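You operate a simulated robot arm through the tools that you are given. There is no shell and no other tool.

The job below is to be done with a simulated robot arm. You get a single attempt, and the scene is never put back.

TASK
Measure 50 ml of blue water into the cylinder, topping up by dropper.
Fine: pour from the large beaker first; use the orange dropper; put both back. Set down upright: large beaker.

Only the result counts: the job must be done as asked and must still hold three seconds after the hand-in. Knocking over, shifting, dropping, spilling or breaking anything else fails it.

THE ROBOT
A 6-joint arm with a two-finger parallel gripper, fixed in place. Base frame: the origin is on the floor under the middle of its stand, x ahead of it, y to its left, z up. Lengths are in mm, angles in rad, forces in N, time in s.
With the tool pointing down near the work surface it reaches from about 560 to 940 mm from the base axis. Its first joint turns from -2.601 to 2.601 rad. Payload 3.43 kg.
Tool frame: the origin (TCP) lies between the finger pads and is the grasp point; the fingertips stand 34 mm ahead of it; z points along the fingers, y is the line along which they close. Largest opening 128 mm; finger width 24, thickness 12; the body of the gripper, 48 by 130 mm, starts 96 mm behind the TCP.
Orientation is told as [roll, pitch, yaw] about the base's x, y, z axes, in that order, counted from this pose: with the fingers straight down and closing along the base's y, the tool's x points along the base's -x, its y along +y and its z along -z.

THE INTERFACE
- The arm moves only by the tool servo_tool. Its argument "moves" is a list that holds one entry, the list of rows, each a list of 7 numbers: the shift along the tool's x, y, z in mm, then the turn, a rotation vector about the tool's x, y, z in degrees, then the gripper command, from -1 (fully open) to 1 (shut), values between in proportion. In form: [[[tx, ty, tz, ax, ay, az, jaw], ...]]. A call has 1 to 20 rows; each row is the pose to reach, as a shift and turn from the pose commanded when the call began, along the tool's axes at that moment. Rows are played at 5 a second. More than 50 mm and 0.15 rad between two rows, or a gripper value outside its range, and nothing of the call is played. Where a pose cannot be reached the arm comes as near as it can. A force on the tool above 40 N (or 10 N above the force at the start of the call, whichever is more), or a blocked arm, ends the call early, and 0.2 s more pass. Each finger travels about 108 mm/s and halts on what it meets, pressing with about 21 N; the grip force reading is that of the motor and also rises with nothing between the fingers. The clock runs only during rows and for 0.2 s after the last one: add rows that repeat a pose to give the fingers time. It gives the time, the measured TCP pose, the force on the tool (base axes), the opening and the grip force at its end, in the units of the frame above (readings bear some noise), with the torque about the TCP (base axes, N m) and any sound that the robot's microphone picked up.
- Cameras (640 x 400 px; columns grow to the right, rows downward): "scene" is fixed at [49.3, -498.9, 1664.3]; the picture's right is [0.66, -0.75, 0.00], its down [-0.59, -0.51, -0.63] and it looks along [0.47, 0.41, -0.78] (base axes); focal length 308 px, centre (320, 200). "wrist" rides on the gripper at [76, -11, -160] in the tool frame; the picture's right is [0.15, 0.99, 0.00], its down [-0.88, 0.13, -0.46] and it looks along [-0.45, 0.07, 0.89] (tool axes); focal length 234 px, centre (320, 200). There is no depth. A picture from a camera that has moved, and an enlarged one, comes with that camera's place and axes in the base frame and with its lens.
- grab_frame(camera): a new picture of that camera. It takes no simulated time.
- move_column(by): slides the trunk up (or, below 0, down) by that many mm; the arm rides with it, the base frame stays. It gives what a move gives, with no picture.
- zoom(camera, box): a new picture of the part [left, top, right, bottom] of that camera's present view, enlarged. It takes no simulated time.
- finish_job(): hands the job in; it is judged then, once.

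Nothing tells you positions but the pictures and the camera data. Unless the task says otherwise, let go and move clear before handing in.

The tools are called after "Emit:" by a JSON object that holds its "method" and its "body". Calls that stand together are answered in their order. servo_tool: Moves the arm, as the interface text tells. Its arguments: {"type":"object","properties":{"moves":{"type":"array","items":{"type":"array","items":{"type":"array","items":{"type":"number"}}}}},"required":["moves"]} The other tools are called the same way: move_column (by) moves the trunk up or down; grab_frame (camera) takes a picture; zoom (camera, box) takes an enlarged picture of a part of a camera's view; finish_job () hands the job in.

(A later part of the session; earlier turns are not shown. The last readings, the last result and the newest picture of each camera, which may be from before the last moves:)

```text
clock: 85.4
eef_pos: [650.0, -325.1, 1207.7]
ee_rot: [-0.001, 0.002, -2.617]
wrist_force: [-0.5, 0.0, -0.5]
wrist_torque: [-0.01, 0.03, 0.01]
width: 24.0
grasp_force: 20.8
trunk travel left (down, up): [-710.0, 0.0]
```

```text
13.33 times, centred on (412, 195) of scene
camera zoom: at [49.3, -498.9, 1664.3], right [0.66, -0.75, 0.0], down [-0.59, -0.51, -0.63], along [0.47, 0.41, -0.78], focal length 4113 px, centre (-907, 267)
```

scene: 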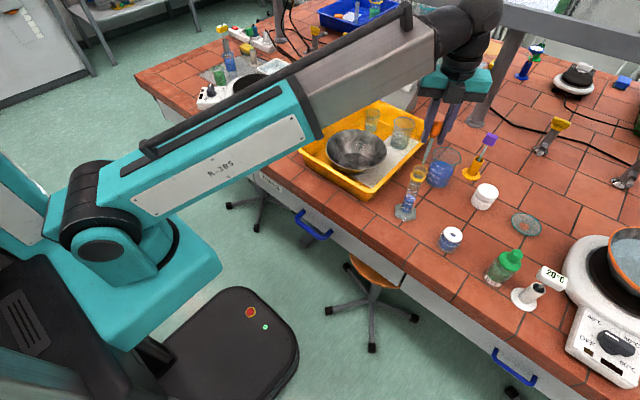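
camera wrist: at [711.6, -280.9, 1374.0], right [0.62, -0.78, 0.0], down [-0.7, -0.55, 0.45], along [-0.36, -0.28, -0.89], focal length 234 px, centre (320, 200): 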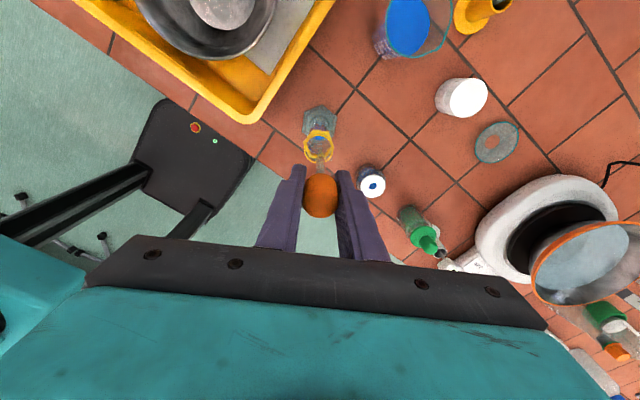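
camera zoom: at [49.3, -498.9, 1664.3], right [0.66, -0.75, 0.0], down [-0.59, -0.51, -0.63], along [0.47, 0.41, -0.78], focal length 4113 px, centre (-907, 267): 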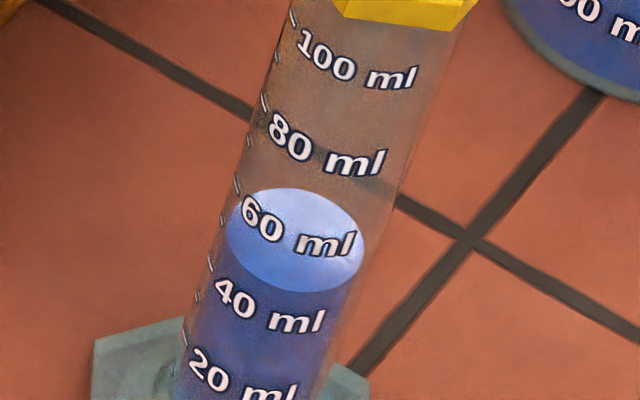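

One squeeze gave a single dose. I'll relax and squeeze again here to see if more doses remain.

Emit:
{"method": "servo_tool", "body": {"moves": [[[0, 0, 0, 0, 0, 0, 0.63], [0, 0, 0, 0, 0, 0, 0.63], [0, 0, 0, 0, 0, 0, 0.66], [0, 0, 0, 0, 0, 0, 0.66]]]}}

Emit:
{"method": "zoom", "body": {"camera": "scene", "box": [400, 180, 424, 210]}}

Emit:
{"method": "zoom", "body": {"camera": "scene", "box": [405, 120, 453, 190]}}

```text
clock: 86.4
eef_pos: [649.5, -325.4, 1208.6]
ee_rot: [0.0, 0.002, -2.619]
wrist_force: [0.1, 0.3, -0.1]
wrist_torque: [0.0, -0.01, 0.0]
width: 23.8
grasp_force: 21.0
trunk travel left (down, up): [-710.0, 0.0]
```

```text
13.33 times, centred on (412, 195) of scene
camera zoom: at [49.3, -498.9, 1664.3], right [0.66, -0.75, 0.0], down [-0.59, -0.51, -0.63], along [0.47, 0.41, -0.78], focal length 4113 px, centre (-907, 267)
```

zoom: 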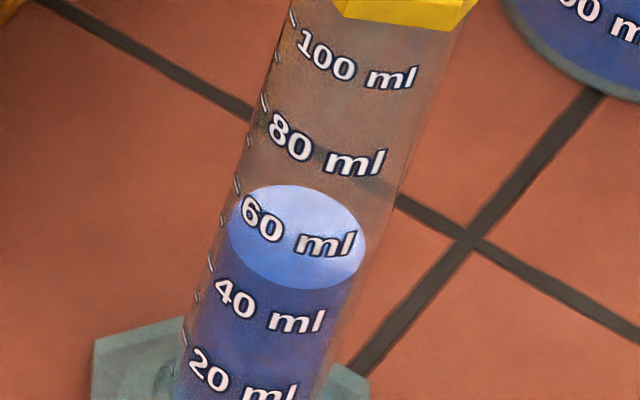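

```text
5.71 times, centred on (429, 155) of scene
camera zoom: at [49.3, -498.9, 1664.3], right [0.66, -0.75, 0.0], down [-0.59, -0.51, -0.63], along [0.47, 0.41, -0.78], focal length 1762 px, centre (-303, 457)
```

zoom: 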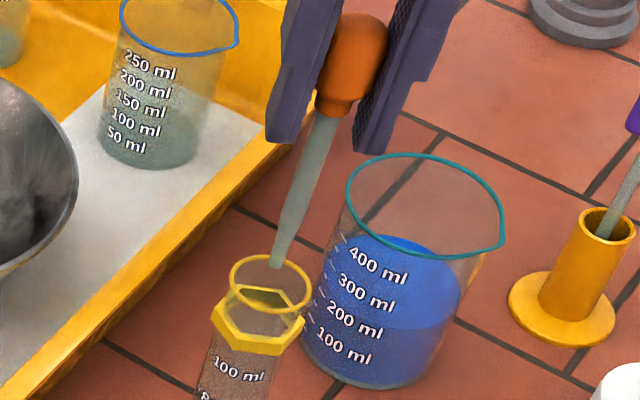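

Each squeeze adds a dose without refilling. I'll zoom tighter to measure the level accurately before continuing.

Emit:
{"method": "zoom", "body": {"camera": "scene", "box": [404, 190, 420, 206]}}

Emit:
{"method": "zoom", "body": {"camera": "scene", "box": [404, 186, 420, 196]}}

```text
16.00 times, centred on (412, 198) of scene
camera zoom: at [49.3, -498.9, 1664.3], right [0.66, -0.75, 0.0], down [-0.59, -0.51, -0.63], along [0.47, 0.41, -0.78], focal length 4935 px, centre (-1152, 232)
```

zoom: 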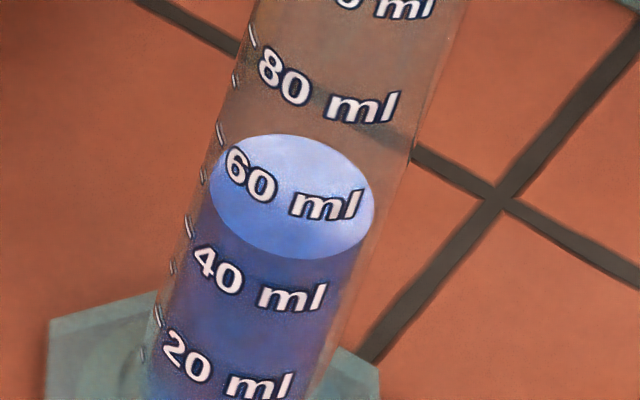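

```text
16.00 times, centred on (412, 191) of scene
camera zoom: at [49.3, -498.9, 1664.3], right [0.66, -0.75, 0.0], down [-0.59, -0.51, -0.63], along [0.47, 0.41, -0.78], focal length 4935 px, centre (-1152, 344)
```

zoom: 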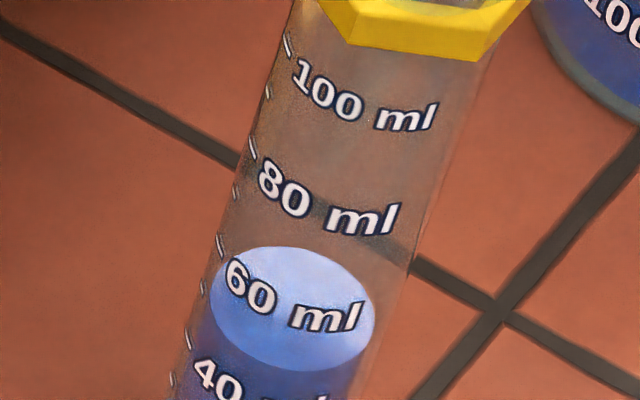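

My scene reading puts it around 47 ml. I'll add two more doses, checking each.

Emit:
{"method": "servo_tool", "body": {"moves": [[[0, 0, 0, 0, 0, 0, 0.63], [0, 0, 0, 0, 0, 0, 0.63], [0, 0, 0, 0, 0, 0, 0.66], [0, 0, 0, 0, 0, 0, 0.66]]]}}

Emit:
{"method": "zoom", "body": {"camera": "scene", "box": [404, 190, 420, 206]}}

Emit:
{"method": "zoom", "body": {"camera": "scene", "box": [400, 180, 424, 210]}}

```text
clock: 87.4
eef_pos: [649.6, -326.8, 1208.0]
ee_rot: [-0.003, 0.002, -2.618]
wrist_force: [-0.2, -0.3, -0.2]
wrist_torque: [0.02, 0.01, -0.03]
width: 23.6
grasp_force: 20.7
trunk travel left (down, up): [-710.0, 0.0]
```

```text
16.00 times, centred on (412, 198) of scene
camera zoom: at [49.3, -498.9, 1664.3], right [0.66, -0.75, 0.0], down [-0.59, -0.51, -0.63], along [0.47, 0.41, -0.78], focal length 4935 px, centre (-1152, 232)
```

zoom: 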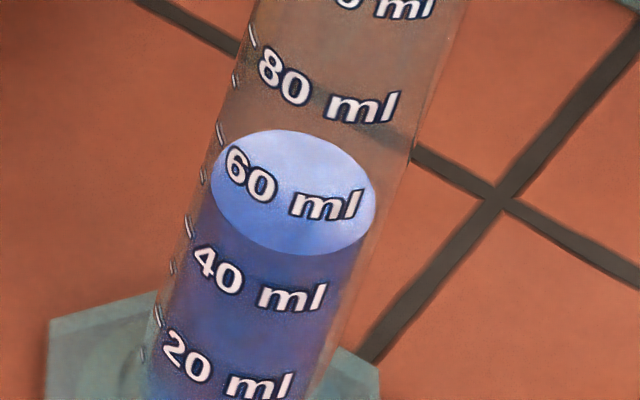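

```text
13.33 times, centred on (412, 195) of scene
camera zoom: at [49.3, -498.9, 1664.3], right [0.66, -0.75, 0.0], down [-0.59, -0.51, -0.63], along [0.47, 0.41, -0.78], focal length 4113 px, centre (-907, 267)
```

zoom: 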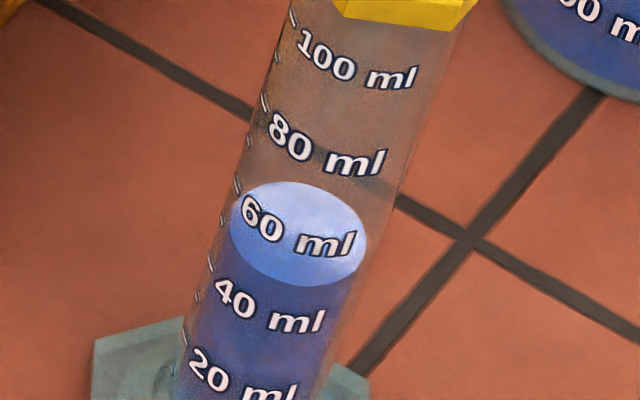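

Each squeeze adds about 0.75 ml; now roughly 47.2 ml. Two more doses.

Emit:
{"method": "servo_tool", "body": {"moves": [[[0, 0, 0, 0, 0, 0, 0.63], [0, 0, 0, 0, 0, 0, 0.63], [0, 0, 0, 0, 0, 0, 0.66], [0, 0, 0, 0, 0, 0, 0.66]]]}}

Emit:
{"method": "zoom", "body": {"camera": "scene", "box": [404, 190, 420, 206]}}

Emit:
{"method": "zoom", "body": {"camera": "scene", "box": [405, 150, 453, 190]}}

```text
clock: 88.4
eef_pos: [650.5, -324.7, 1206.9]
ee_rot: [0.0, 0.003, -2.619]
wrist_force: [0.7, 0.2, 0.1]
wrist_torque: [-0.03, 0.01, 0.01]
width: 24.0
grasp_force: 20.7
trunk travel left (down, up): [-710.0, 0.0]
```

```text
16.00 times, centred on (412, 198) of scene
camera zoom: at [49.3, -498.9, 1664.3], right [0.66, -0.75, 0.0], down [-0.59, -0.51, -0.63], along [0.47, 0.41, -0.78], focal length 4935 px, centre (-1152, 232)
```

zoom: 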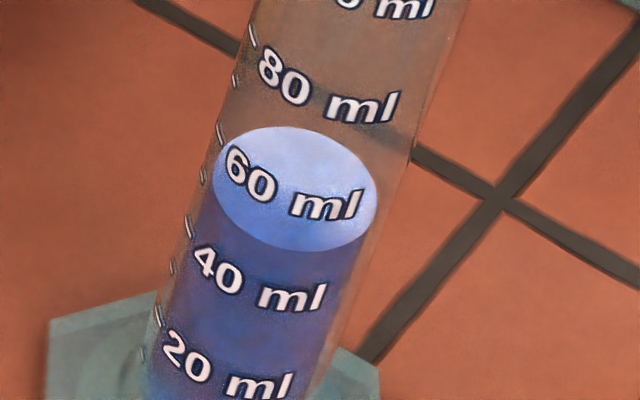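

```text
10.00 times, centred on (429, 170) of scene
camera zoom: at [49.3, -498.9, 1664.3], right [0.66, -0.75, 0.0], down [-0.59, -0.51, -0.63], along [0.47, 0.41, -0.78], focal length 3084 px, centre (-770, 500)
```

zoom: 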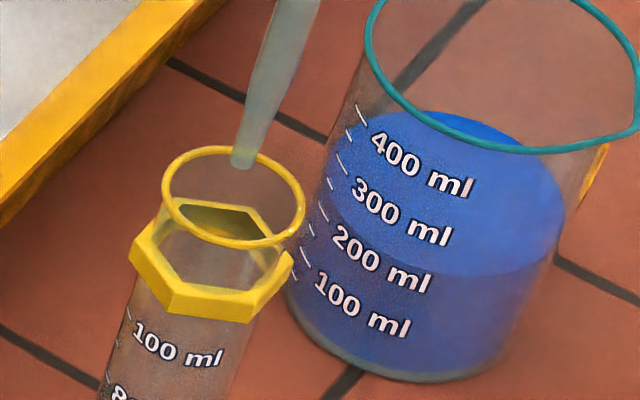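

The level keeps stepping up by about 0.75 ml per dose; now about 48 ml. One more dose.

Emit:
{"method": "servo_tool", "body": {"moves": [[[0, 0, 0, 0, 0, 0, 0.63], [0, 0, 0, 0, 0, 0, 0.63], [0, 0, 0, 0, 0, 0, 0.66], [0, 0, 0, 0, 0, 0, 0.66]]]}}

Emit:
{"method": "zoom", "body": {"camera": "scene", "box": [404, 190, 420, 206]}}

```text
clock: 89.4
eef_pos: [649.4, -325.5, 1207.8]
ee_rot: [-0.004, 0.002, -2.619]
wrist_force: [0.5, 0.4, 0.7]
wrist_torque: [-0.01, -0.01, 0.0]
width: 24.1
grasp_force: 20.8
trunk travel left (down, up): [-710.0, 0.0]
```

```text
16.00 times, centred on (412, 198) of scene
camera zoom: at [49.3, -498.9, 1664.3], right [0.66, -0.75, 0.0], down [-0.59, -0.51, -0.63], along [0.47, 0.41, -0.78], focal length 4935 px, centre (-1152, 232)
```

zoom: 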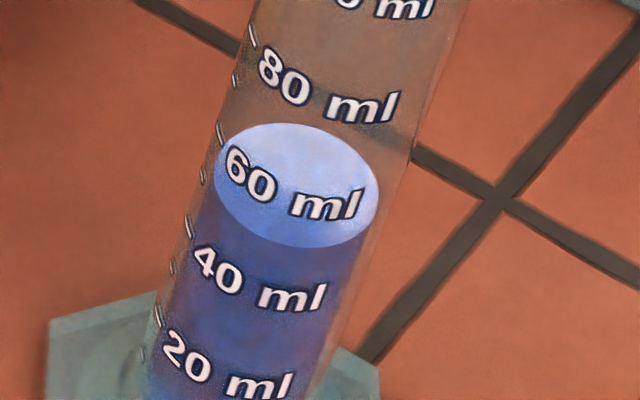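

Estimating from the long tick ends, the level is about 48.6 ml (±0.5). One more dose, then I'll verify from a closer, flatter viewpoint.

Emit:
{"method": "servo_tool", "body": {"moves": [[[0, 0, 0, 0, 0, 0, 0.63], [0, 0, 0, 0, 0, 0, 0.63], [0, 0, 0, 0, 0, 0, 0.66], [0, 0, 0, 0, 0, 0, 0.66]]]}}

Emit:
{"method": "zoom", "body": {"camera": "scene", "box": [404, 190, 420, 206]}}

Emit:
{"method": "zoom", "body": {"camera": "scene", "box": [405, 120, 453, 190]}}

```text
clock: 90.4
eef_pos: [650.1, -326.0, 1209.2]
ee_rot: [0.0, 0.002, -2.619]
wrist_force: [-0.9, 0.6, 0.2]
wrist_torque: [0.03, 0.0, -0.02]
width: 23.6
grasp_force: 20.7
trunk travel left (down, up): [-710.0, 0.0]
```

```text
16.00 times, centred on (412, 198) of scene
camera zoom: at [49.3, -498.9, 1664.3], right [0.66, -0.75, 0.0], down [-0.59, -0.51, -0.63], along [0.47, 0.41, -0.78], focal length 4935 px, centre (-1152, 232)
```

zoom: 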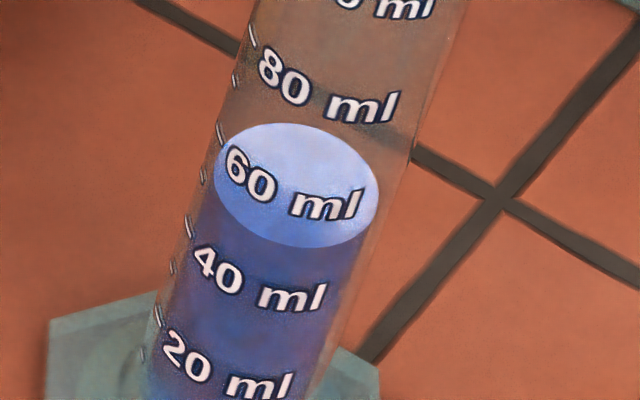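

```text
5.71 times, centred on (429, 155) of scene
camera zoom: at [49.3, -498.9, 1664.3], right [0.66, -0.75, 0.0], down [-0.59, -0.51, -0.63], along [0.47, 0.41, -0.78], focal length 1762 px, centre (-303, 457)
```

zoom: 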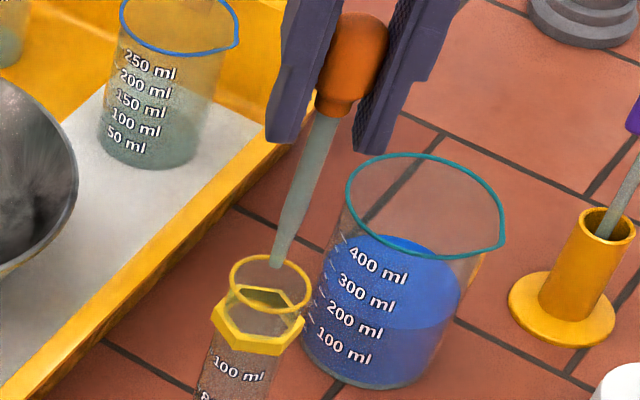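

The last squeeze added nothing: the dropper is empty and the level stays near 48.6 ml. I'll take the dropper back to its bottle (retracing my path), then measure the level from a flat angle before adding the final doses.

Emit:
{"method": "servo_tool", "body": {"moves": [[[0, 0, -4, 0, 0, 0, 0.66], [0, 0, -8, 0, 0, 0, 0.66], [-5, 7, -8, 0, 0, 0, 0.66], [-16, 21, -8, 0, 0, 0, 0.66], [-29, 38, -8, 0, 0, 0, 0.66], [-42, 55, -8, 0, 0, 0, 0.66], [-55, 72, -8, 0, 0, 0, 0.66], [-68, 89, -8, 0, 0, 0, 0.66], [-80, 105, -8, 0, 0, 0, 0.66], [-89, 116, -8, 0, 0, 0, 0.66], [-92.5, 120.3, -8, 0, 0, 0, 0.66], [-92.5, 120.3, -8, 0, 0, 0, 0.66]]]}}

Emit:
{"method": "grab_frame", "body": {"camera": "scene"}}

```text
clock: 93.0
eef_pos: [629.9, -475.8, 1214.4]
ee_rot: [-0.002, 0.002, -2.617]
wrist_force: [-0.4, -0.1, -0.3]
wrist_torque: [-0.03, 0.0, -0.01]
width: 23.8
grasp_force: 20.7
trunk travel left (down, up): [-710.0, 0.0]
```

```text
taken
```

scene: 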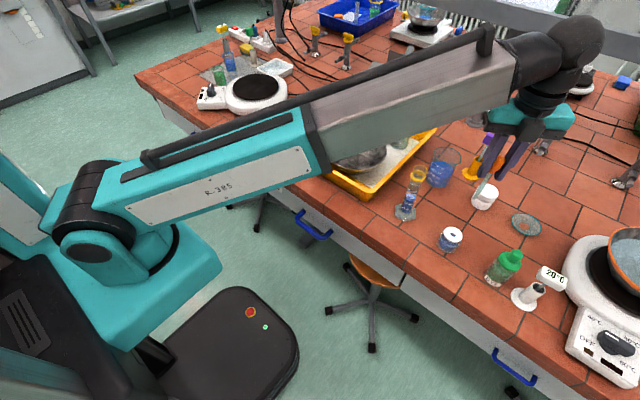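

Back above the bottle. I'll turn the wrist back to its original yaw and lower to just above the cap.

Emit:
{"method": "servo_tool", "body": {"moves": [[[0, 0, 4, 0, 0, -4, 0.66], [0, 0, 12, 0, 0, -11, 0.66], [0, 0, 20, 0, 0, -18.5, 0.66], [0, 0, 28, 0, 0, -26, 0.66], [0, 0, 36, 0, 0, -33.5, 0.66], [0, 0, 44, 0, 0, -41, 0.66], [0, 0, 52, 0, 0, -48.5, 0.66], [0, 0, 60, 0, 0, -56, 0.66], [0, 0, 68, 0, 0, -63.5, 0.66], [0, 0, 76, 0, 0, -71, 0.66], [0, 0, 84, 0, 0, -78.5, 0.66], [0, 0, 92, 0, 0, -86, 0.66], [0, 0, 100, 0, 0, -93.5, 0.66], [0, 0, 110, 0, 0, -101, 0.66], [0, 0, 120, 0, 0, -108, 0.66], [0, 0, 128, 0, 0, -112, 0.66], [0, 0, 130, 0, 0, -113, 0.66], [0, 0, 130, 0, 0, -113, 0.66]]]}}

Emit:
{"method": "zoom", "body": {"camera": "wrist", "box": [280, 110, 360, 190]}}

Emit:
{"method": "zoom", "body": {"camera": "scene", "box": [432, 195, 472, 245]}}

```text
clock: 96.8
eef_pos: [630.4, -474.4, 1086.2]
ee_rot: [0.003, 0.002, -0.645]
wrist_force: [0.3, 0.0, -0.5]
wrist_torque: [-0.02, -0.01, 0.01]
width: 23.5
grasp_force: 21.2
trunk travel left (down, up): [-710.0, 0.0]
```

```text
5.00 times, centred on (320, 150) of wrist
camera zoom: at [562.6, -440.1, 1244.9], right [0.48, 0.88, 0.0], down [0.78, -0.43, 0.45], along [0.4, -0.22, -0.89], focal length 1171 px, centre (320, 450)
```

zoom: 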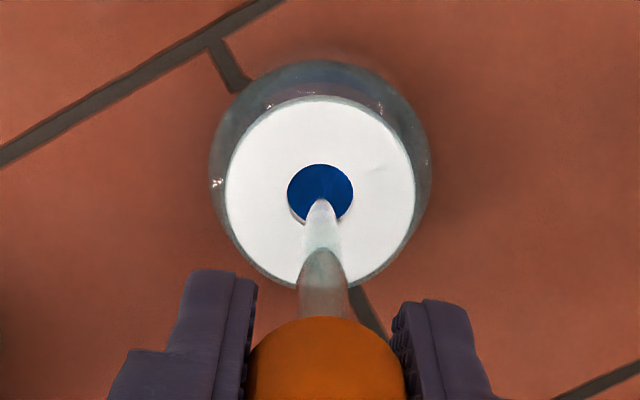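

```text
8.00 times, centred on (452, 220) of scene
camera zoom: at [49.3, -498.9, 1664.3], right [0.66, -0.75, 0.0], down [-0.59, -0.51, -0.63], along [0.47, 0.41, -0.78], focal length 2468 px, centre (-736, 40)
```

zoom: 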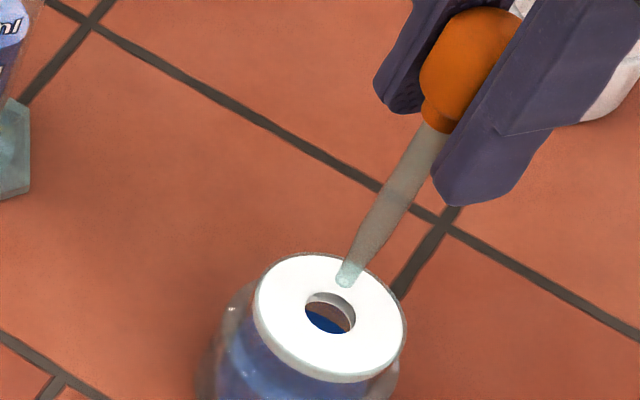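

The hole sits about 3–4 mm off in one direction; I'll correct by 3.5 mm and lower a little to confirm before dipping.

Emit:
{"method": "servo_tool", "body": {"moves": [[[-1.7, 0, 3, 0, 0, 0, 0.66], [-3.5, 0, 8, 0, 0, 0, 0.66], [-3.5, 0, 16, 0, 0, 0, 0.66], [-3.5, 0, 16, 0, 0, 0, 0.66]]]}}

Emit:
{"method": "zoom", "body": {"camera": "wrist", "box": [290, 125, 350, 185]}}

Emit:
{"method": "zoom", "body": {"camera": "scene", "box": [432, 200, 472, 250]}}

```text
clock: 97.8
eef_pos: [632.0, -475.5, 1069.8]
ee_rot: [0.001, 0.003, -0.647]
wrist_force: [-0.5, 0.1, 0.5]
wrist_torque: [0.01, 0.01, 0.02]
width: 23.8
grasp_force: 21.0
trunk travel left (down, up): [-710.0, 0.0]
```

```text
6.67 times, centred on (320, 155) of wrist
camera zoom: at [565.5, -441.4, 1229.1], right [0.48, 0.88, 0.0], down [0.78, -0.43, 0.45], along [0.4, -0.22, -0.89], focal length 1561 px, centre (320, 500)
```

zoom: 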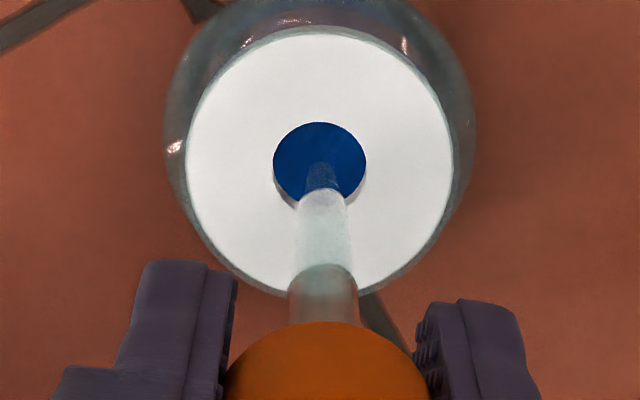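

```text
8.00 times, centred on (452, 225) of scene
camera zoom: at [49.3, -498.9, 1664.3], right [0.66, -0.75, 0.0], down [-0.59, -0.51, -0.63], along [0.47, 0.41, -0.78], focal length 2468 px, centre (-736, 0)
```

zoom: 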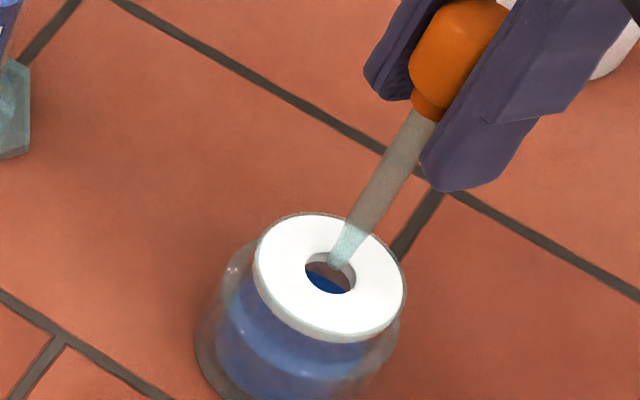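

The tip is entering the hole area and the dropper leans slightly, as it did originally. I'll shift 2 mm, dip it back in while squeezed, to just above its resting depth.

Emit:
{"method": "servo_tool", "body": {"moves": [[[-1, 0, 2, 0, 0, 0, 0.66], [-2, 0, 5, 0, 0, 0, 0.66], [-2, 0, 15, 0, 0, 0, 0.66], [-2, 0, 25, 0, 0, 0, 0.66], [-2, 0, 35, 0, 0, 0, 0.66], [-2, 0, 45, 0, 0, 0, 0.66], [-2, 0, 50, 0, 0, 0, 0.66], [-2, 0, 52, 0, 0, 0, 0.66], [-2, 0, 52, 0, 0, 0, 0.66]]]}}

Emit:
{"method": "zoom", "body": {"camera": "wrist", "box": [280, 130, 360, 210]}}

Emit:
{"method": "zoom", "body": {"camera": "scene", "box": [420, 200, 484, 260]}}

```text
clock: 99.8
eef_pos: [634.5, -477.9, 1019.3]
ee_rot: [0.003, 0.001, -0.645]
wrist_force: [0.0, 0.7, 0.2]
wrist_torque: [0.0, -0.02, -0.01]
width: 23.7
grasp_force: 21.1
trunk travel left (down, up): [-710.0, 0.0]
```

```text
5.00 times, centred on (320, 170) of wrist
camera zoom: at [567.3, -443.2, 1176.7], right [0.48, 0.88, 0.0], down [0.78, -0.43, 0.45], along [0.4, -0.22, -0.89], focal length 1171 px, centre (320, 350)
```

zoom: 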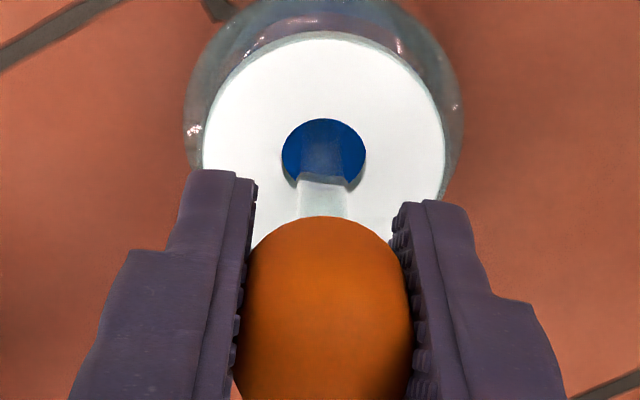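

```text
6.67 times, centred on (452, 230) of scene
camera zoom: at [49.3, -498.9, 1664.3], right [0.66, -0.75, 0.0], down [-0.59, -0.51, -0.63], along [0.47, 0.41, -0.78], focal length 2056 px, centre (-560, 0)
```

zoom: 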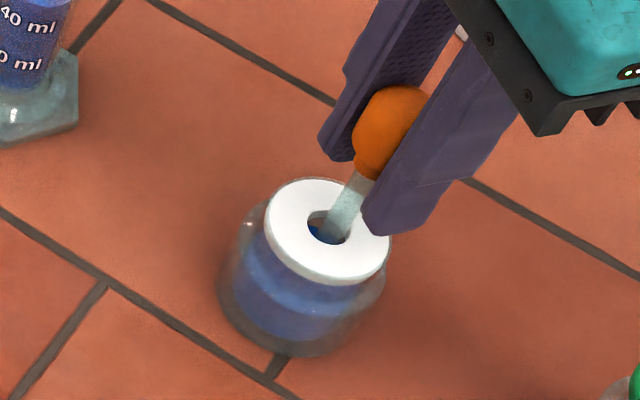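

The tip is in the liquid with no side force. I'll relax to the light hold to draw a full charge, then decide on the next step.

Emit:
{"method": "servo_tool", "body": {"moves": [[[0, 0, 0, 0, 0, 0, 0.63], [0, 0, 0, 0, 0, 0, 0.63], [0, 0, 0, 0, 0, 0, 0.63], [0, 0, 0, 0, 0, 0, 0.63], [0, 0, 0, 0, 0, 0, 0.63], [0, 0, 0, 0, 0, 0, 0.63], [0, 0, 0, 0, 0, 0, 0.63], [0, 0, 0, 0, 0, 0, 0.63]]]}}

Emit:
{"method": "zoom", "body": {"camera": "scene", "box": [404, 190, 420, 206]}}

```text
clock: 101.6
eef_pos: [634.1, -478.1, 1018.0]
ee_rot: [0.001, 0.003, -0.646]
wrist_force: [-0.1, 0.1, -0.1]
wrist_torque: [0.01, 0.0, -0.01]
width: 24.9
grasp_force: 0.7
trunk travel left (down, up): [-710.0, 0.0]
```

```text
16.00 times, centred on (412, 198) of scene
camera zoom: at [49.3, -498.9, 1664.3], right [0.66, -0.75, 0.0], down [-0.59, -0.51, -0.63], along [0.47, 0.41, -0.78], focal length 4935 px, centre (-1152, 232)
```

zoom: 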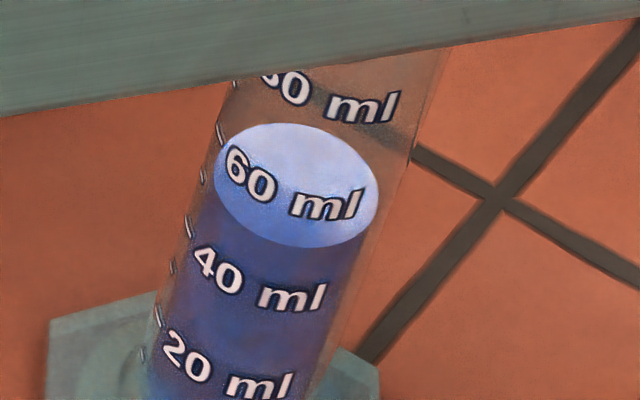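

Holding the dropper safely in its bottle, I'll use the wrist camera now for a close look at the cylinder's scale.

Emit:
{"method": "grab_frame", "body": {"camera": "wrist"}}

Emit:
{"method": "zoom", "body": {"camera": "wrist", "box": [440, 70, 540, 140]}}

```text
taken
camera wrist: at [567.4, -443.2, 1176.7], right [0.48, 0.88, 0.0], down [0.78, -0.43, 0.45], along [0.4, -0.22, -0.89], focal length 234 px, centre (320, 200)
```

wrist: 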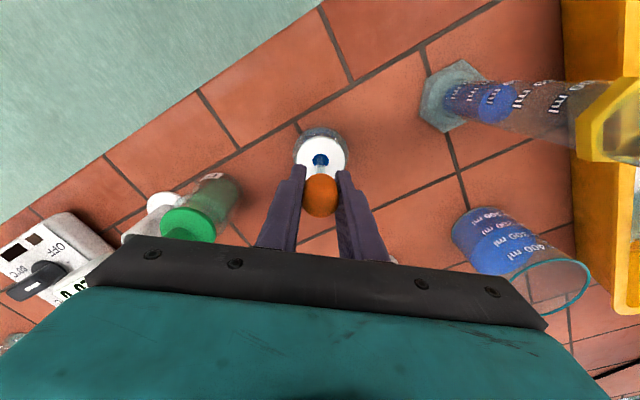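

```text
5.71 times, centred on (490, 105) of wrist
camera zoom: at [567.4, -443.2, 1176.7], right [0.48, 0.88, 0.0], down [0.78, -0.43, 0.45], along [0.4, -0.22, -0.89], focal length 1338 px, centre (-651, 743)
```

zoom: 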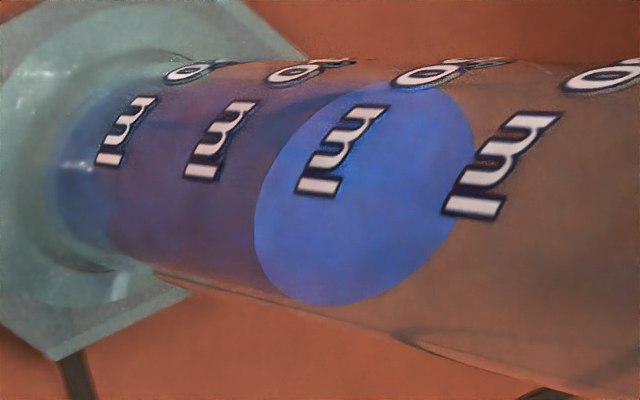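

This close view shows the labels well. I'll zoom in to the maximum around the surface edge between the 40 and 60 ml labels.

Emit:
{"method": "zoom", "body": {"camera": "wrist", "box": [456, 85, 520, 125]}}

Emit:
{"method": "zoom", "body": {"camera": "wrist", "box": [462, 92, 502, 117]}}

```text
10.00 times, centred on (488, 105) of wrist
camera zoom: at [567.4, -443.2, 1176.7], right [0.48, 0.88, 0.0], down [0.78, -0.43, 0.45], along [0.4, -0.22, -0.89], focal length 2342 px, centre (-1360, 1150)
```

zoom: 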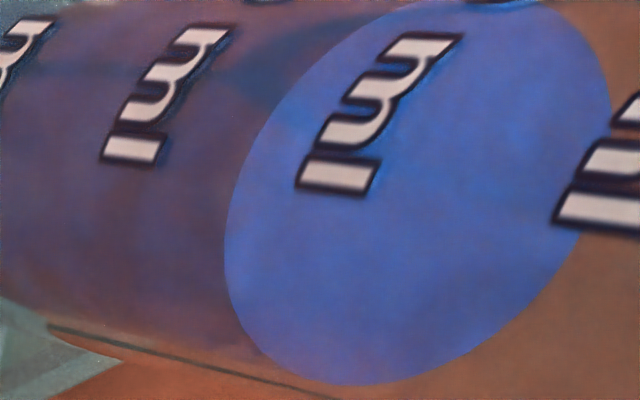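

```text
16.00 times, centred on (482, 104) of wrist
camera zoom: at [567.4, -443.2, 1176.7], right [0.48, 0.88, 0.0], down [0.78, -0.43, 0.45], along [0.4, -0.22, -0.89], focal length 3747 px, centre (-2272, 1728)
```

zoom: 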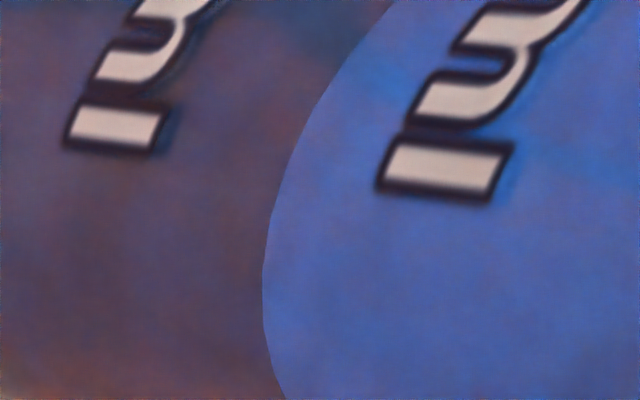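

The close view gives 48.2–49.7 ml depending on the glass radius, so I need the outer glass edges precisely. Zooming on both silhouettes.

Emit:
{"method": "zoom", "body": {"camera": "wrist", "box": [470, 70, 510, 95]}}

Emit:
{"method": "zoom", "body": {"camera": "wrist", "box": [480, 112, 520, 137]}}

```text
16.00 times, centred on (490, 82) of wrist
camera zoom: at [567.4, -443.2, 1176.7], right [0.48, 0.88, 0.0], down [0.78, -0.43, 0.45], along [0.4, -0.22, -0.89], focal length 3747 px, centre (-2400, 2080)
```

zoom: 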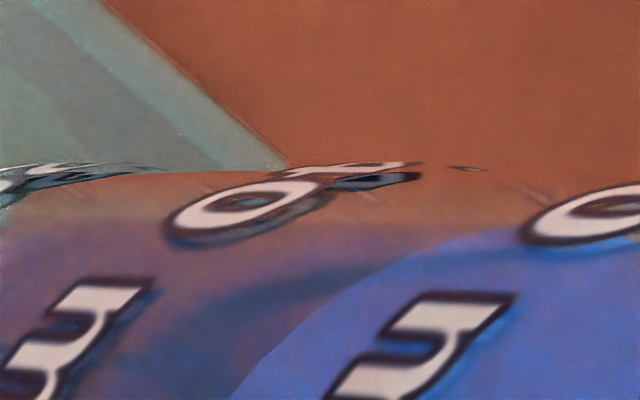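

```text
16.00 times, centred on (500, 124) of wrist
camera zoom: at [567.4, -443.2, 1176.7], right [0.48, 0.88, 0.0], down [0.78, -0.43, 0.45], along [0.4, -0.22, -0.89], focal length 3747 px, centre (-2560, 1408)
```

zoom: 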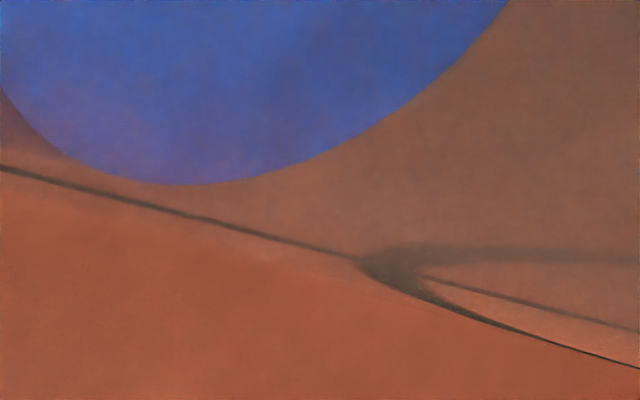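

Combining both views, the level is about 48.8 ml (±0.5), so two more doses (about 0.75 ml each) should land very near 50 ml. The dropper is recharged; lifting it out again.

Emit:
{"method": "servo_tool", "body": {"moves": [[[0, 0, -4, 0, 0, 0, 0.63], [0, 0, -12, 0, 0, 0, 0.63], [0, 0, -22, 0, 0, 0, 0.63], [0, 0, -32, 0, 0, 0, 0.63], [0, 0, -42, 0, 0, 0, 0.63], [0, 0, -52, 0, 0, 0, 0.63], [0, 0, -62, 0, 0, 0, 0.63], [0, 0, -76, 0, 0, 0, 0.63], [0, 0, -92, 0, 0, 0, 0.63], [0, 0, -110, 0, 0, 0, 0.63], [0, 0, -128, 0, 0, 0, 0.63], [0, 0, -142, 0, 0, 0, 0.63], [0, 0, -145, 0, 0, 0, 0.63], [0, 0, -145, 0, 0, 0, 0.63]]]}}

Emit:
{"method": "zoom", "body": {"camera": "scene", "box": [420, 150, 516, 250]}}

```text
clock: 104.6
eef_pos: [635.4, -476.5, 1162.2]
ee_rot: [0.001, 0.002, -0.647]
wrist_force: [-0.1, 1.3, -0.3]
wrist_torque: [0.01, -0.01, 0.01]
width: 24.7
grasp_force: 1.4
trunk travel left (down, up): [-710.0, 0.0]
```

```text
4.00 times, centred on (468, 200) of scene
camera zoom: at [49.3, -498.9, 1664.3], right [0.66, -0.75, 0.0], down [-0.59, -0.51, -0.63], along [0.47, 0.41, -0.78], focal length 1234 px, centre (-272, 200)
```

zoom: 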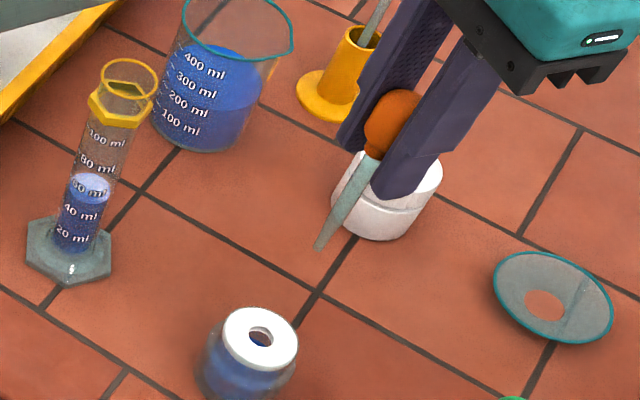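

Dropper is clear of the bottle. Rotating the wrist and rising above cylinder height.

Emit:
{"method": "servo_tool", "body": {"moves": [[[0, 0, -2, 0, 0, 4, 0.63], [0, 0, -6, 0, 0, 11, 0.63], [0, 0, -10, 0, 0, 18.5, 0.63], [0, 0, -14, 0, 0, 26, 0.63], [0, 0, -18, 0, 0, 33.5, 0.63], [0, 0, -22, 0, 0, 41, 0.63], [0, 0, -26, 0, 0, 48.5, 0.63], [0, 0, -30, 0, 0, 56, 0.63], [0, 0, -34, 0, 0, 63.5, 0.63], [0, 0, -38, 0, 0, 71, 0.63], [0, 0, -42, 0, 0, 78.5, 0.63], [0, 0, -46, 0, 0, 86, 0.63], [0, 0, -50, 0, 0, 93.5, 0.63], [0, 0, -53, 0, 0, 101, 0.63], [0, 0, -54, 0, 0, 108, 0.63], [0, 0, -54, 0, 0, 112, 0.63], [0, 0, -54, 0, 0, 113, 0.63], [0, 0, -54, 0, 0, 113, 0.63]]]}}

```text
clock: 108.4
eef_pos: [634.8, -478.8, 1216.5]
ee_rot: [-0.003, 0.003, -2.618]
wrist_force: [0.3, 0.3, -1.4]
wrist_torque: [0.03, -0.01, -0.01]
width: 24.6
grasp_force: 0.7
trunk travel left (down, up): [-710.0, 0.0]
```

Now sideways back over the cylinder mouth.

Emit:
{"method": "servo_tool", "body": {"moves": [[[3, -4, 0, 0, 0, 0, 0.63], [12, -16, 0, 0, 0, 0, 0.63], [24, -33, 0, 0, 0, 0, 0.63], [36, -50, 0, 0, 0, 0, 0.63], [48, -67, 0, 0, 0, 0, 0.63], [60, -84, 0, 0, 0, 0, 0.63], [72, -101, 0, 0, 0, 0, 0.63], [82, -114, 0, 0, 0, 0, 0.63], [88, -122, 0, 0, 0, 0, 0.63], [89.3, -124.2, 2, 0, 0, 0, 0.63], [89.3, -124.2, 7, 0, 0, 0, 0.63], [89.3, -124.2, 7, 0, 0, 0, 0.63]]]}}

Emit:
{"method": "zoom", "body": {"camera": "scene", "box": [405, 150, 453, 190]}}

Emit:
{"method": "zoom", "body": {"camera": "wrist", "box": [290, 105, 350, 175]}}

Emit:
{"method": "zoom", "body": {"camera": "scene", "box": [404, 190, 420, 206]}}

```text
clock: 111.0
eef_pos: [649.9, -324.7, 1210.5]
ee_rot: [-0.001, 0.002, -2.618]
wrist_force: [-0.2, 0.1, -0.4]
wrist_torque: [-0.02, -0.02, 0.03]
width: 24.8
grasp_force: 0.5
trunk travel left (down, up): [-710.0, 0.0]
```

```text
10.00 times, centred on (429, 170) of scene
camera zoom: at [49.3, -498.9, 1664.3], right [0.66, -0.75, 0.0], down [-0.59, -0.51, -0.63], along [0.47, 0.41, -0.78], focal length 3084 px, centre (-770, 500)
```

zoom: 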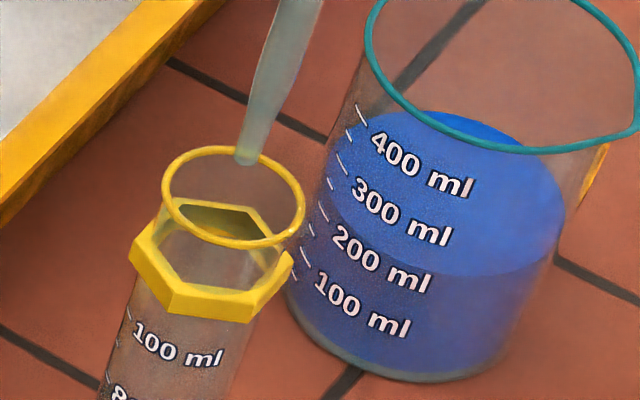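

```text
5.71 times, centred on (320, 140) of wrist
camera zoom: at [709.6, -279.7, 1369.6], right [0.62, -0.78, 0.0], down [-0.7, -0.55, 0.45], along [-0.36, -0.28, -0.89], focal length 1338 px, centre (320, 543)
```

zoom: 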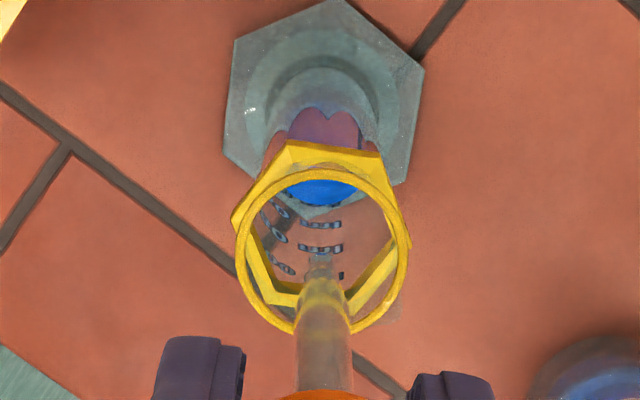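

```text
16.00 times, centred on (412, 198) of scene
camera zoom: at [49.3, -498.9, 1664.3], right [0.66, -0.75, 0.0], down [-0.59, -0.51, -0.63], along [0.47, 0.41, -0.78], focal length 4935 px, centre (-1152, 232)
```

zoom: 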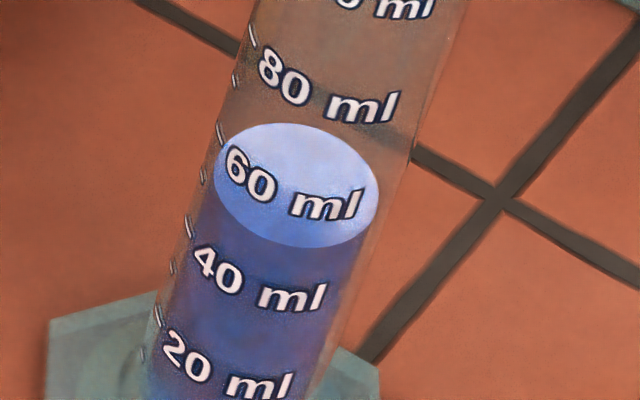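

The tip is over the mouth centre in both views. Squeezing one dose.

Emit:
{"method": "servo_tool", "body": {"moves": [[[0, 0, 0, 0, 0, 0, 0.66], [0, 0, 0, 0, 0, 0, 0.66]]]}}

Emit:
{"method": "zoom", "body": {"camera": "scene", "box": [404, 190, 420, 206]}}

Emit:
{"method": "zoom", "body": {"camera": "scene", "box": [400, 180, 424, 210]}}

```text
clock: 111.6
eef_pos: [648.6, -326.1, 1209.9]
ee_rot: [-0.002, 0.002, -2.617]
wrist_force: [-0.7, 0.2, 0.2]
wrist_torque: [-0.01, -0.02, -0.02]
width: 23.4
grasp_force: 21.1
trunk travel left (down, up): [-710.0, 0.0]
```

```text
16.00 times, centred on (412, 198) of scene
camera zoom: at [49.3, -498.9, 1664.3], right [0.66, -0.75, 0.0], down [-0.59, -0.51, -0.63], along [0.47, 0.41, -0.78], focal length 4935 px, centre (-1152, 232)
```

zoom: 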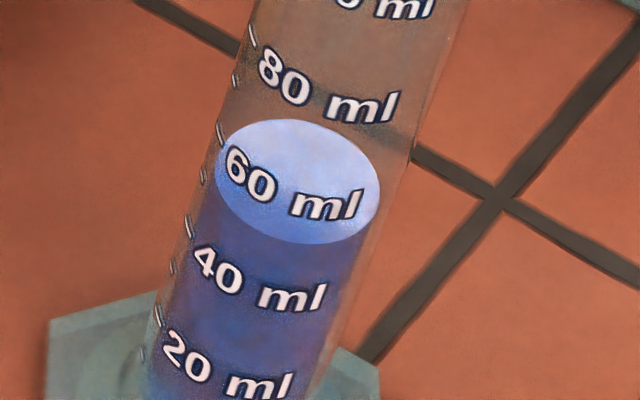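

```text
13.33 times, centred on (412, 195) of scene
camera zoom: at [49.3, -498.9, 1664.3], right [0.66, -0.75, 0.0], down [-0.59, -0.51, -0.63], along [0.47, 0.41, -0.78], focal length 4113 px, centre (-907, 267)
```

zoom: 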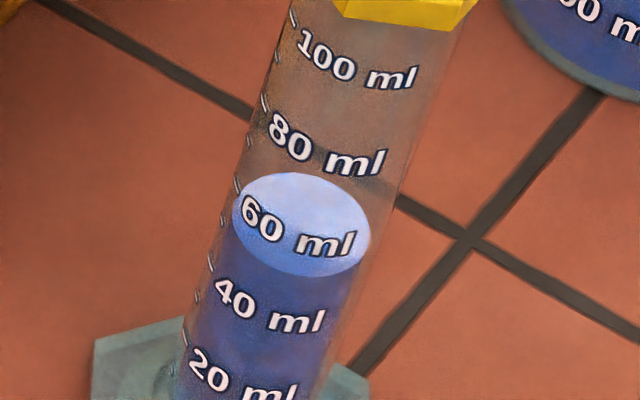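

Now about 49.5 ml. One more 0.75 ml dose brings it closest to 50.

Emit:
{"method": "servo_tool", "body": {"moves": [[[0, 0, 0, 0, 0, 0, 0.63], [0, 0, 0, 0, 0, 0, 0.63], [0, 0, 0, 0, 0, 0, 0.66], [0, 0, 0, 0, 0, 0, 0.66]]]}}

Emit:
{"method": "zoom", "body": {"camera": "scene", "box": [404, 190, 420, 206]}}

Emit:
{"method": "zoom", "body": {"camera": "scene", "box": [405, 150, 453, 190]}}

```text
clock: 112.6
eef_pos: [647.8, -325.0, 1210.7]
ee_rot: [-0.002, 0.003, -2.617]
wrist_force: [-0.4, 0.2, -0.7]
wrist_torque: [-0.03, -0.02, -0.02]
width: 23.6
grasp_force: 21.3
trunk travel left (down, up): [-710.0, 0.0]
```

```text
16.00 times, centred on (412, 198) of scene
camera zoom: at [49.3, -498.9, 1664.3], right [0.66, -0.75, 0.0], down [-0.59, -0.51, -0.63], along [0.47, 0.41, -0.78], focal length 4935 px, centre (-1152, 232)
```

zoom: 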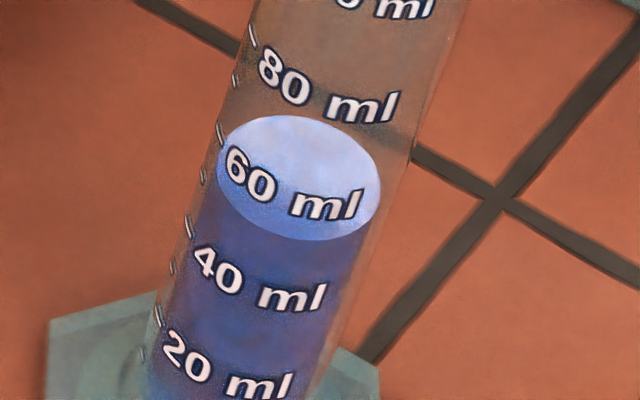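

```text
10.00 times, centred on (429, 170) of scene
camera zoom: at [49.3, -498.9, 1664.3], right [0.66, -0.75, 0.0], down [-0.59, -0.51, -0.63], along [0.47, 0.41, -0.78], focal length 3084 px, centre (-770, 500)
```

zoom: 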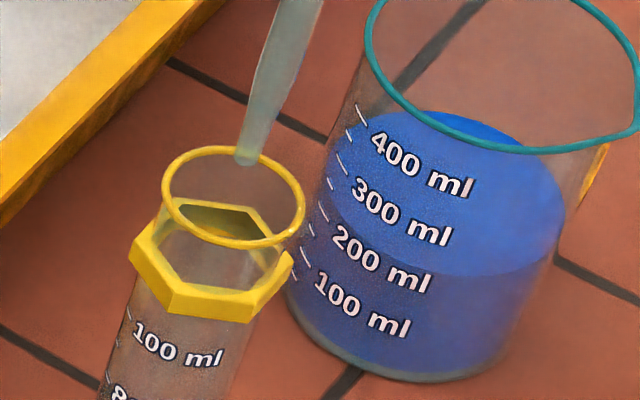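

The level now reads about 50.2 ml by the same method. I'll relax the bulb here over the mouth and carry the dropper back toward its bottle.

Emit:
{"method": "servo_tool", "body": {"moves": [[[0, 0, 0, 0, 0, 0, 0.63], [0, 0, 0, 0, 0, 0, 0.63], [0, 0, -3, 0, 0, 0, 0.63], [0, 0, -7, 0, 0, 0, 0.63], [-4, 6, -7, 0, 0, 0, 0.63], [-15, 21, -7, 0, 0, 0, 0.63], [-27, 38, -7, 0, 0, 0, 0.63], [-39, 55, -7, 0, 0, 0, 0.63], [-51, 72, -7, 0, 0, 0, 0.63], [-63, 89, -7, 0, 0, 0, 0.63], [-75, 105, -7, 0, 0, 0, 0.63], [-85, 118, -7, 0, 0, 0, 0.63], [-89.3, 124.2, -7, 0, 0, 0, 0.63], [-89.3, 124.2, -7, 0, 0, 0, 0.63]]]}}

Emit:
{"method": "zoom", "body": {"camera": "scene", "box": [404, 190, 420, 206]}}

Emit:
{"method": "grab_frame", "body": {"camera": "scene"}}

```text
clock: 115.6
eef_pos: [635.1, -477.8, 1215.1]
ee_rot: [-0.002, 0.002, -2.618]
wrist_force: [0.2, 0.3, -0.6]
wrist_torque: [-0.05, 0.0, -0.02]
width: 24.7
grasp_force: 0.7
trunk travel left (down, up): [-710.0, 0.0]
```

```text
16.00 times, centred on (412, 198) of scene
camera zoom: at [49.3, -498.9, 1664.3], right [0.66, -0.75, 0.0], down [-0.59, -0.51, -0.63], along [0.47, 0.41, -0.78], focal length 4935 px, centre (-1152, 232)
```

zoom: 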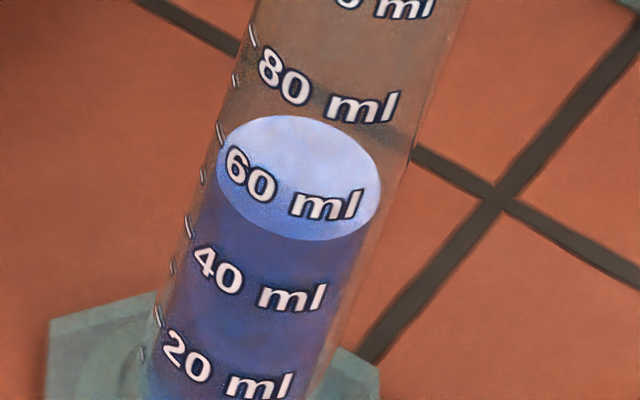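

```text
taken
```

scene: 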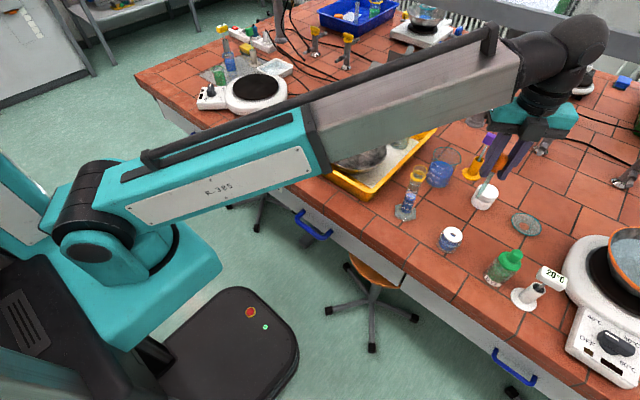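

Level unchanged, and the dropper is back above the bottle. I'll rotate the wrist back and lower to just above the cap.

Emit:
{"method": "servo_tool", "body": {"moves": [[[0, 0, 4, 0, 0, -4, 0.63], [0, 0, 12, 0, 0, -11, 0.63], [0, 0, 20, 0, 0, -18.5, 0.63], [0, 0, 28, 0, 0, -26, 0.63], [0, 0, 36, 0, 0, -33.5, 0.63], [0, 0, 44, 0, 0, -41, 0.63], [0, 0, 52, 0, 0, -48.5, 0.63], [0, 0, 60, 0, 0, -56, 0.63], [0, 0, 68, 0, 0, -63.5, 0.63], [0, 0, 76, 0, 0, -71, 0.63], [0, 0, 84, 0, 0, -78.5, 0.63], [0, 0, 92, 0, 0, -86, 0.63], [0, 0, 100, 0, 0, -93.5, 0.63], [0, 0, 110, 0, 0, -101, 0.63], [0, 0, 120, 0, 0, -108, 0.63], [0, 0, 128, 0, 0, -112, 0.63], [0, 0, 130, 0, 0, -113, 0.63], [0, 0, 130, 0, 0, -113, 0.63]]]}}

Emit:
{"method": "zoom", "body": {"camera": "wrist", "box": [280, 110, 360, 190]}}

Emit:
{"method": "zoom", "body": {"camera": "scene", "box": [432, 195, 472, 245]}}

```text
clock: 119.4
eef_pos: [634.7, -477.9, 1086.6]
ee_rot: [0.002, 0.003, -0.644]
wrist_force: [0.0, 0.5, -0.5]
wrist_torque: [-0.02, -0.03, 0.01]
width: 24.7
grasp_force: 0.8
trunk travel left (down, up): [-710.0, 0.0]
```

```text
5.00 times, centred on (320, 150) of wrist
camera zoom: at [567.9, -442.9, 1245.0], right [0.48, 0.88, 0.0], down [0.78, -0.43, 0.45], along [0.4, -0.22, -0.89], focal length 1171 px, centre (320, 450)
```

zoom: 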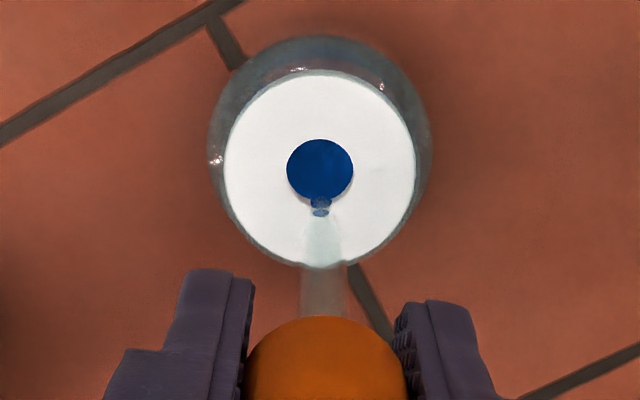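

```text
8.00 times, centred on (452, 220) of scene
camera zoom: at [49.3, -498.9, 1664.3], right [0.66, -0.75, 0.0], down [-0.59, -0.51, -0.63], along [0.47, 0.41, -0.78], focal length 2468 px, centre (-736, 40)
```

zoom: 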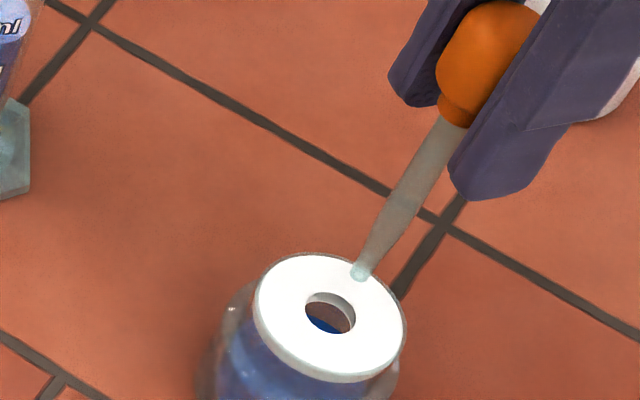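

The hole is about 3 mm off the tip's axis. Correcting by 3.3 mm and lowering to the cap for a recheck.

Emit:
{"method": "servo_tool", "body": {"moves": [[[1.6, 0, 2, 0, 0, 0, 0.63], [3.3, 0, 6, 0, 0, 0, 0.63], [3.3, 0, 14, 0, 0, 0, 0.63], [3.3, 0, 14, 0, 0, 0, 0.63]]]}}

Emit:
{"method": "zoom", "body": {"camera": "wrist", "box": [290, 125, 350, 185]}}

Emit:
{"method": "zoom", "body": {"camera": "scene", "box": [432, 200, 472, 250]}}

```text
clock: 120.4
eef_pos: [631.0, -476.6, 1073.1]
ee_rot: [0.002, 0.002, -0.645]
wrist_force: [-0.8, -0.2, -0.6]
wrist_torque: [0.03, 0.01, 0.0]
width: 24.7
grasp_force: 0.4
trunk travel left (down, up): [-710.0, 0.0]
```

```text
6.67 times, centred on (320, 155) of wrist
camera zoom: at [565.7, -441.8, 1231.6], right [0.48, 0.88, 0.0], down [0.78, -0.43, 0.45], along [0.4, -0.22, -0.89], focal length 1561 px, centre (320, 500)
```

zoom: 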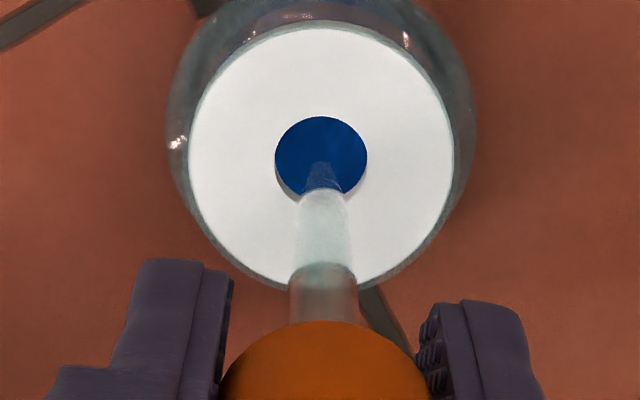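

```text
8.00 times, centred on (452, 225) of scene
camera zoom: at [49.3, -498.9, 1664.3], right [0.66, -0.75, 0.0], down [-0.59, -0.51, -0.63], along [0.47, 0.41, -0.78], focal length 2468 px, centre (-736, 0)
```

zoom: 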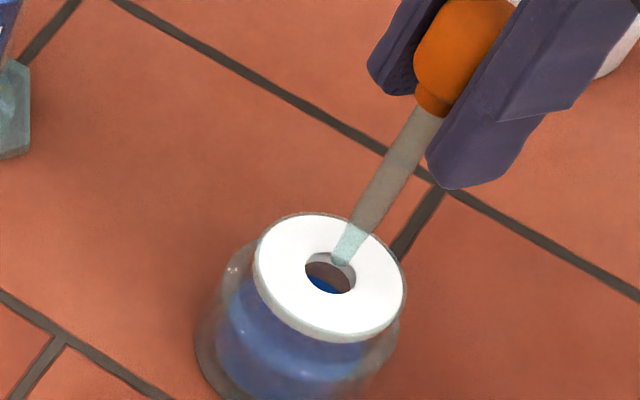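

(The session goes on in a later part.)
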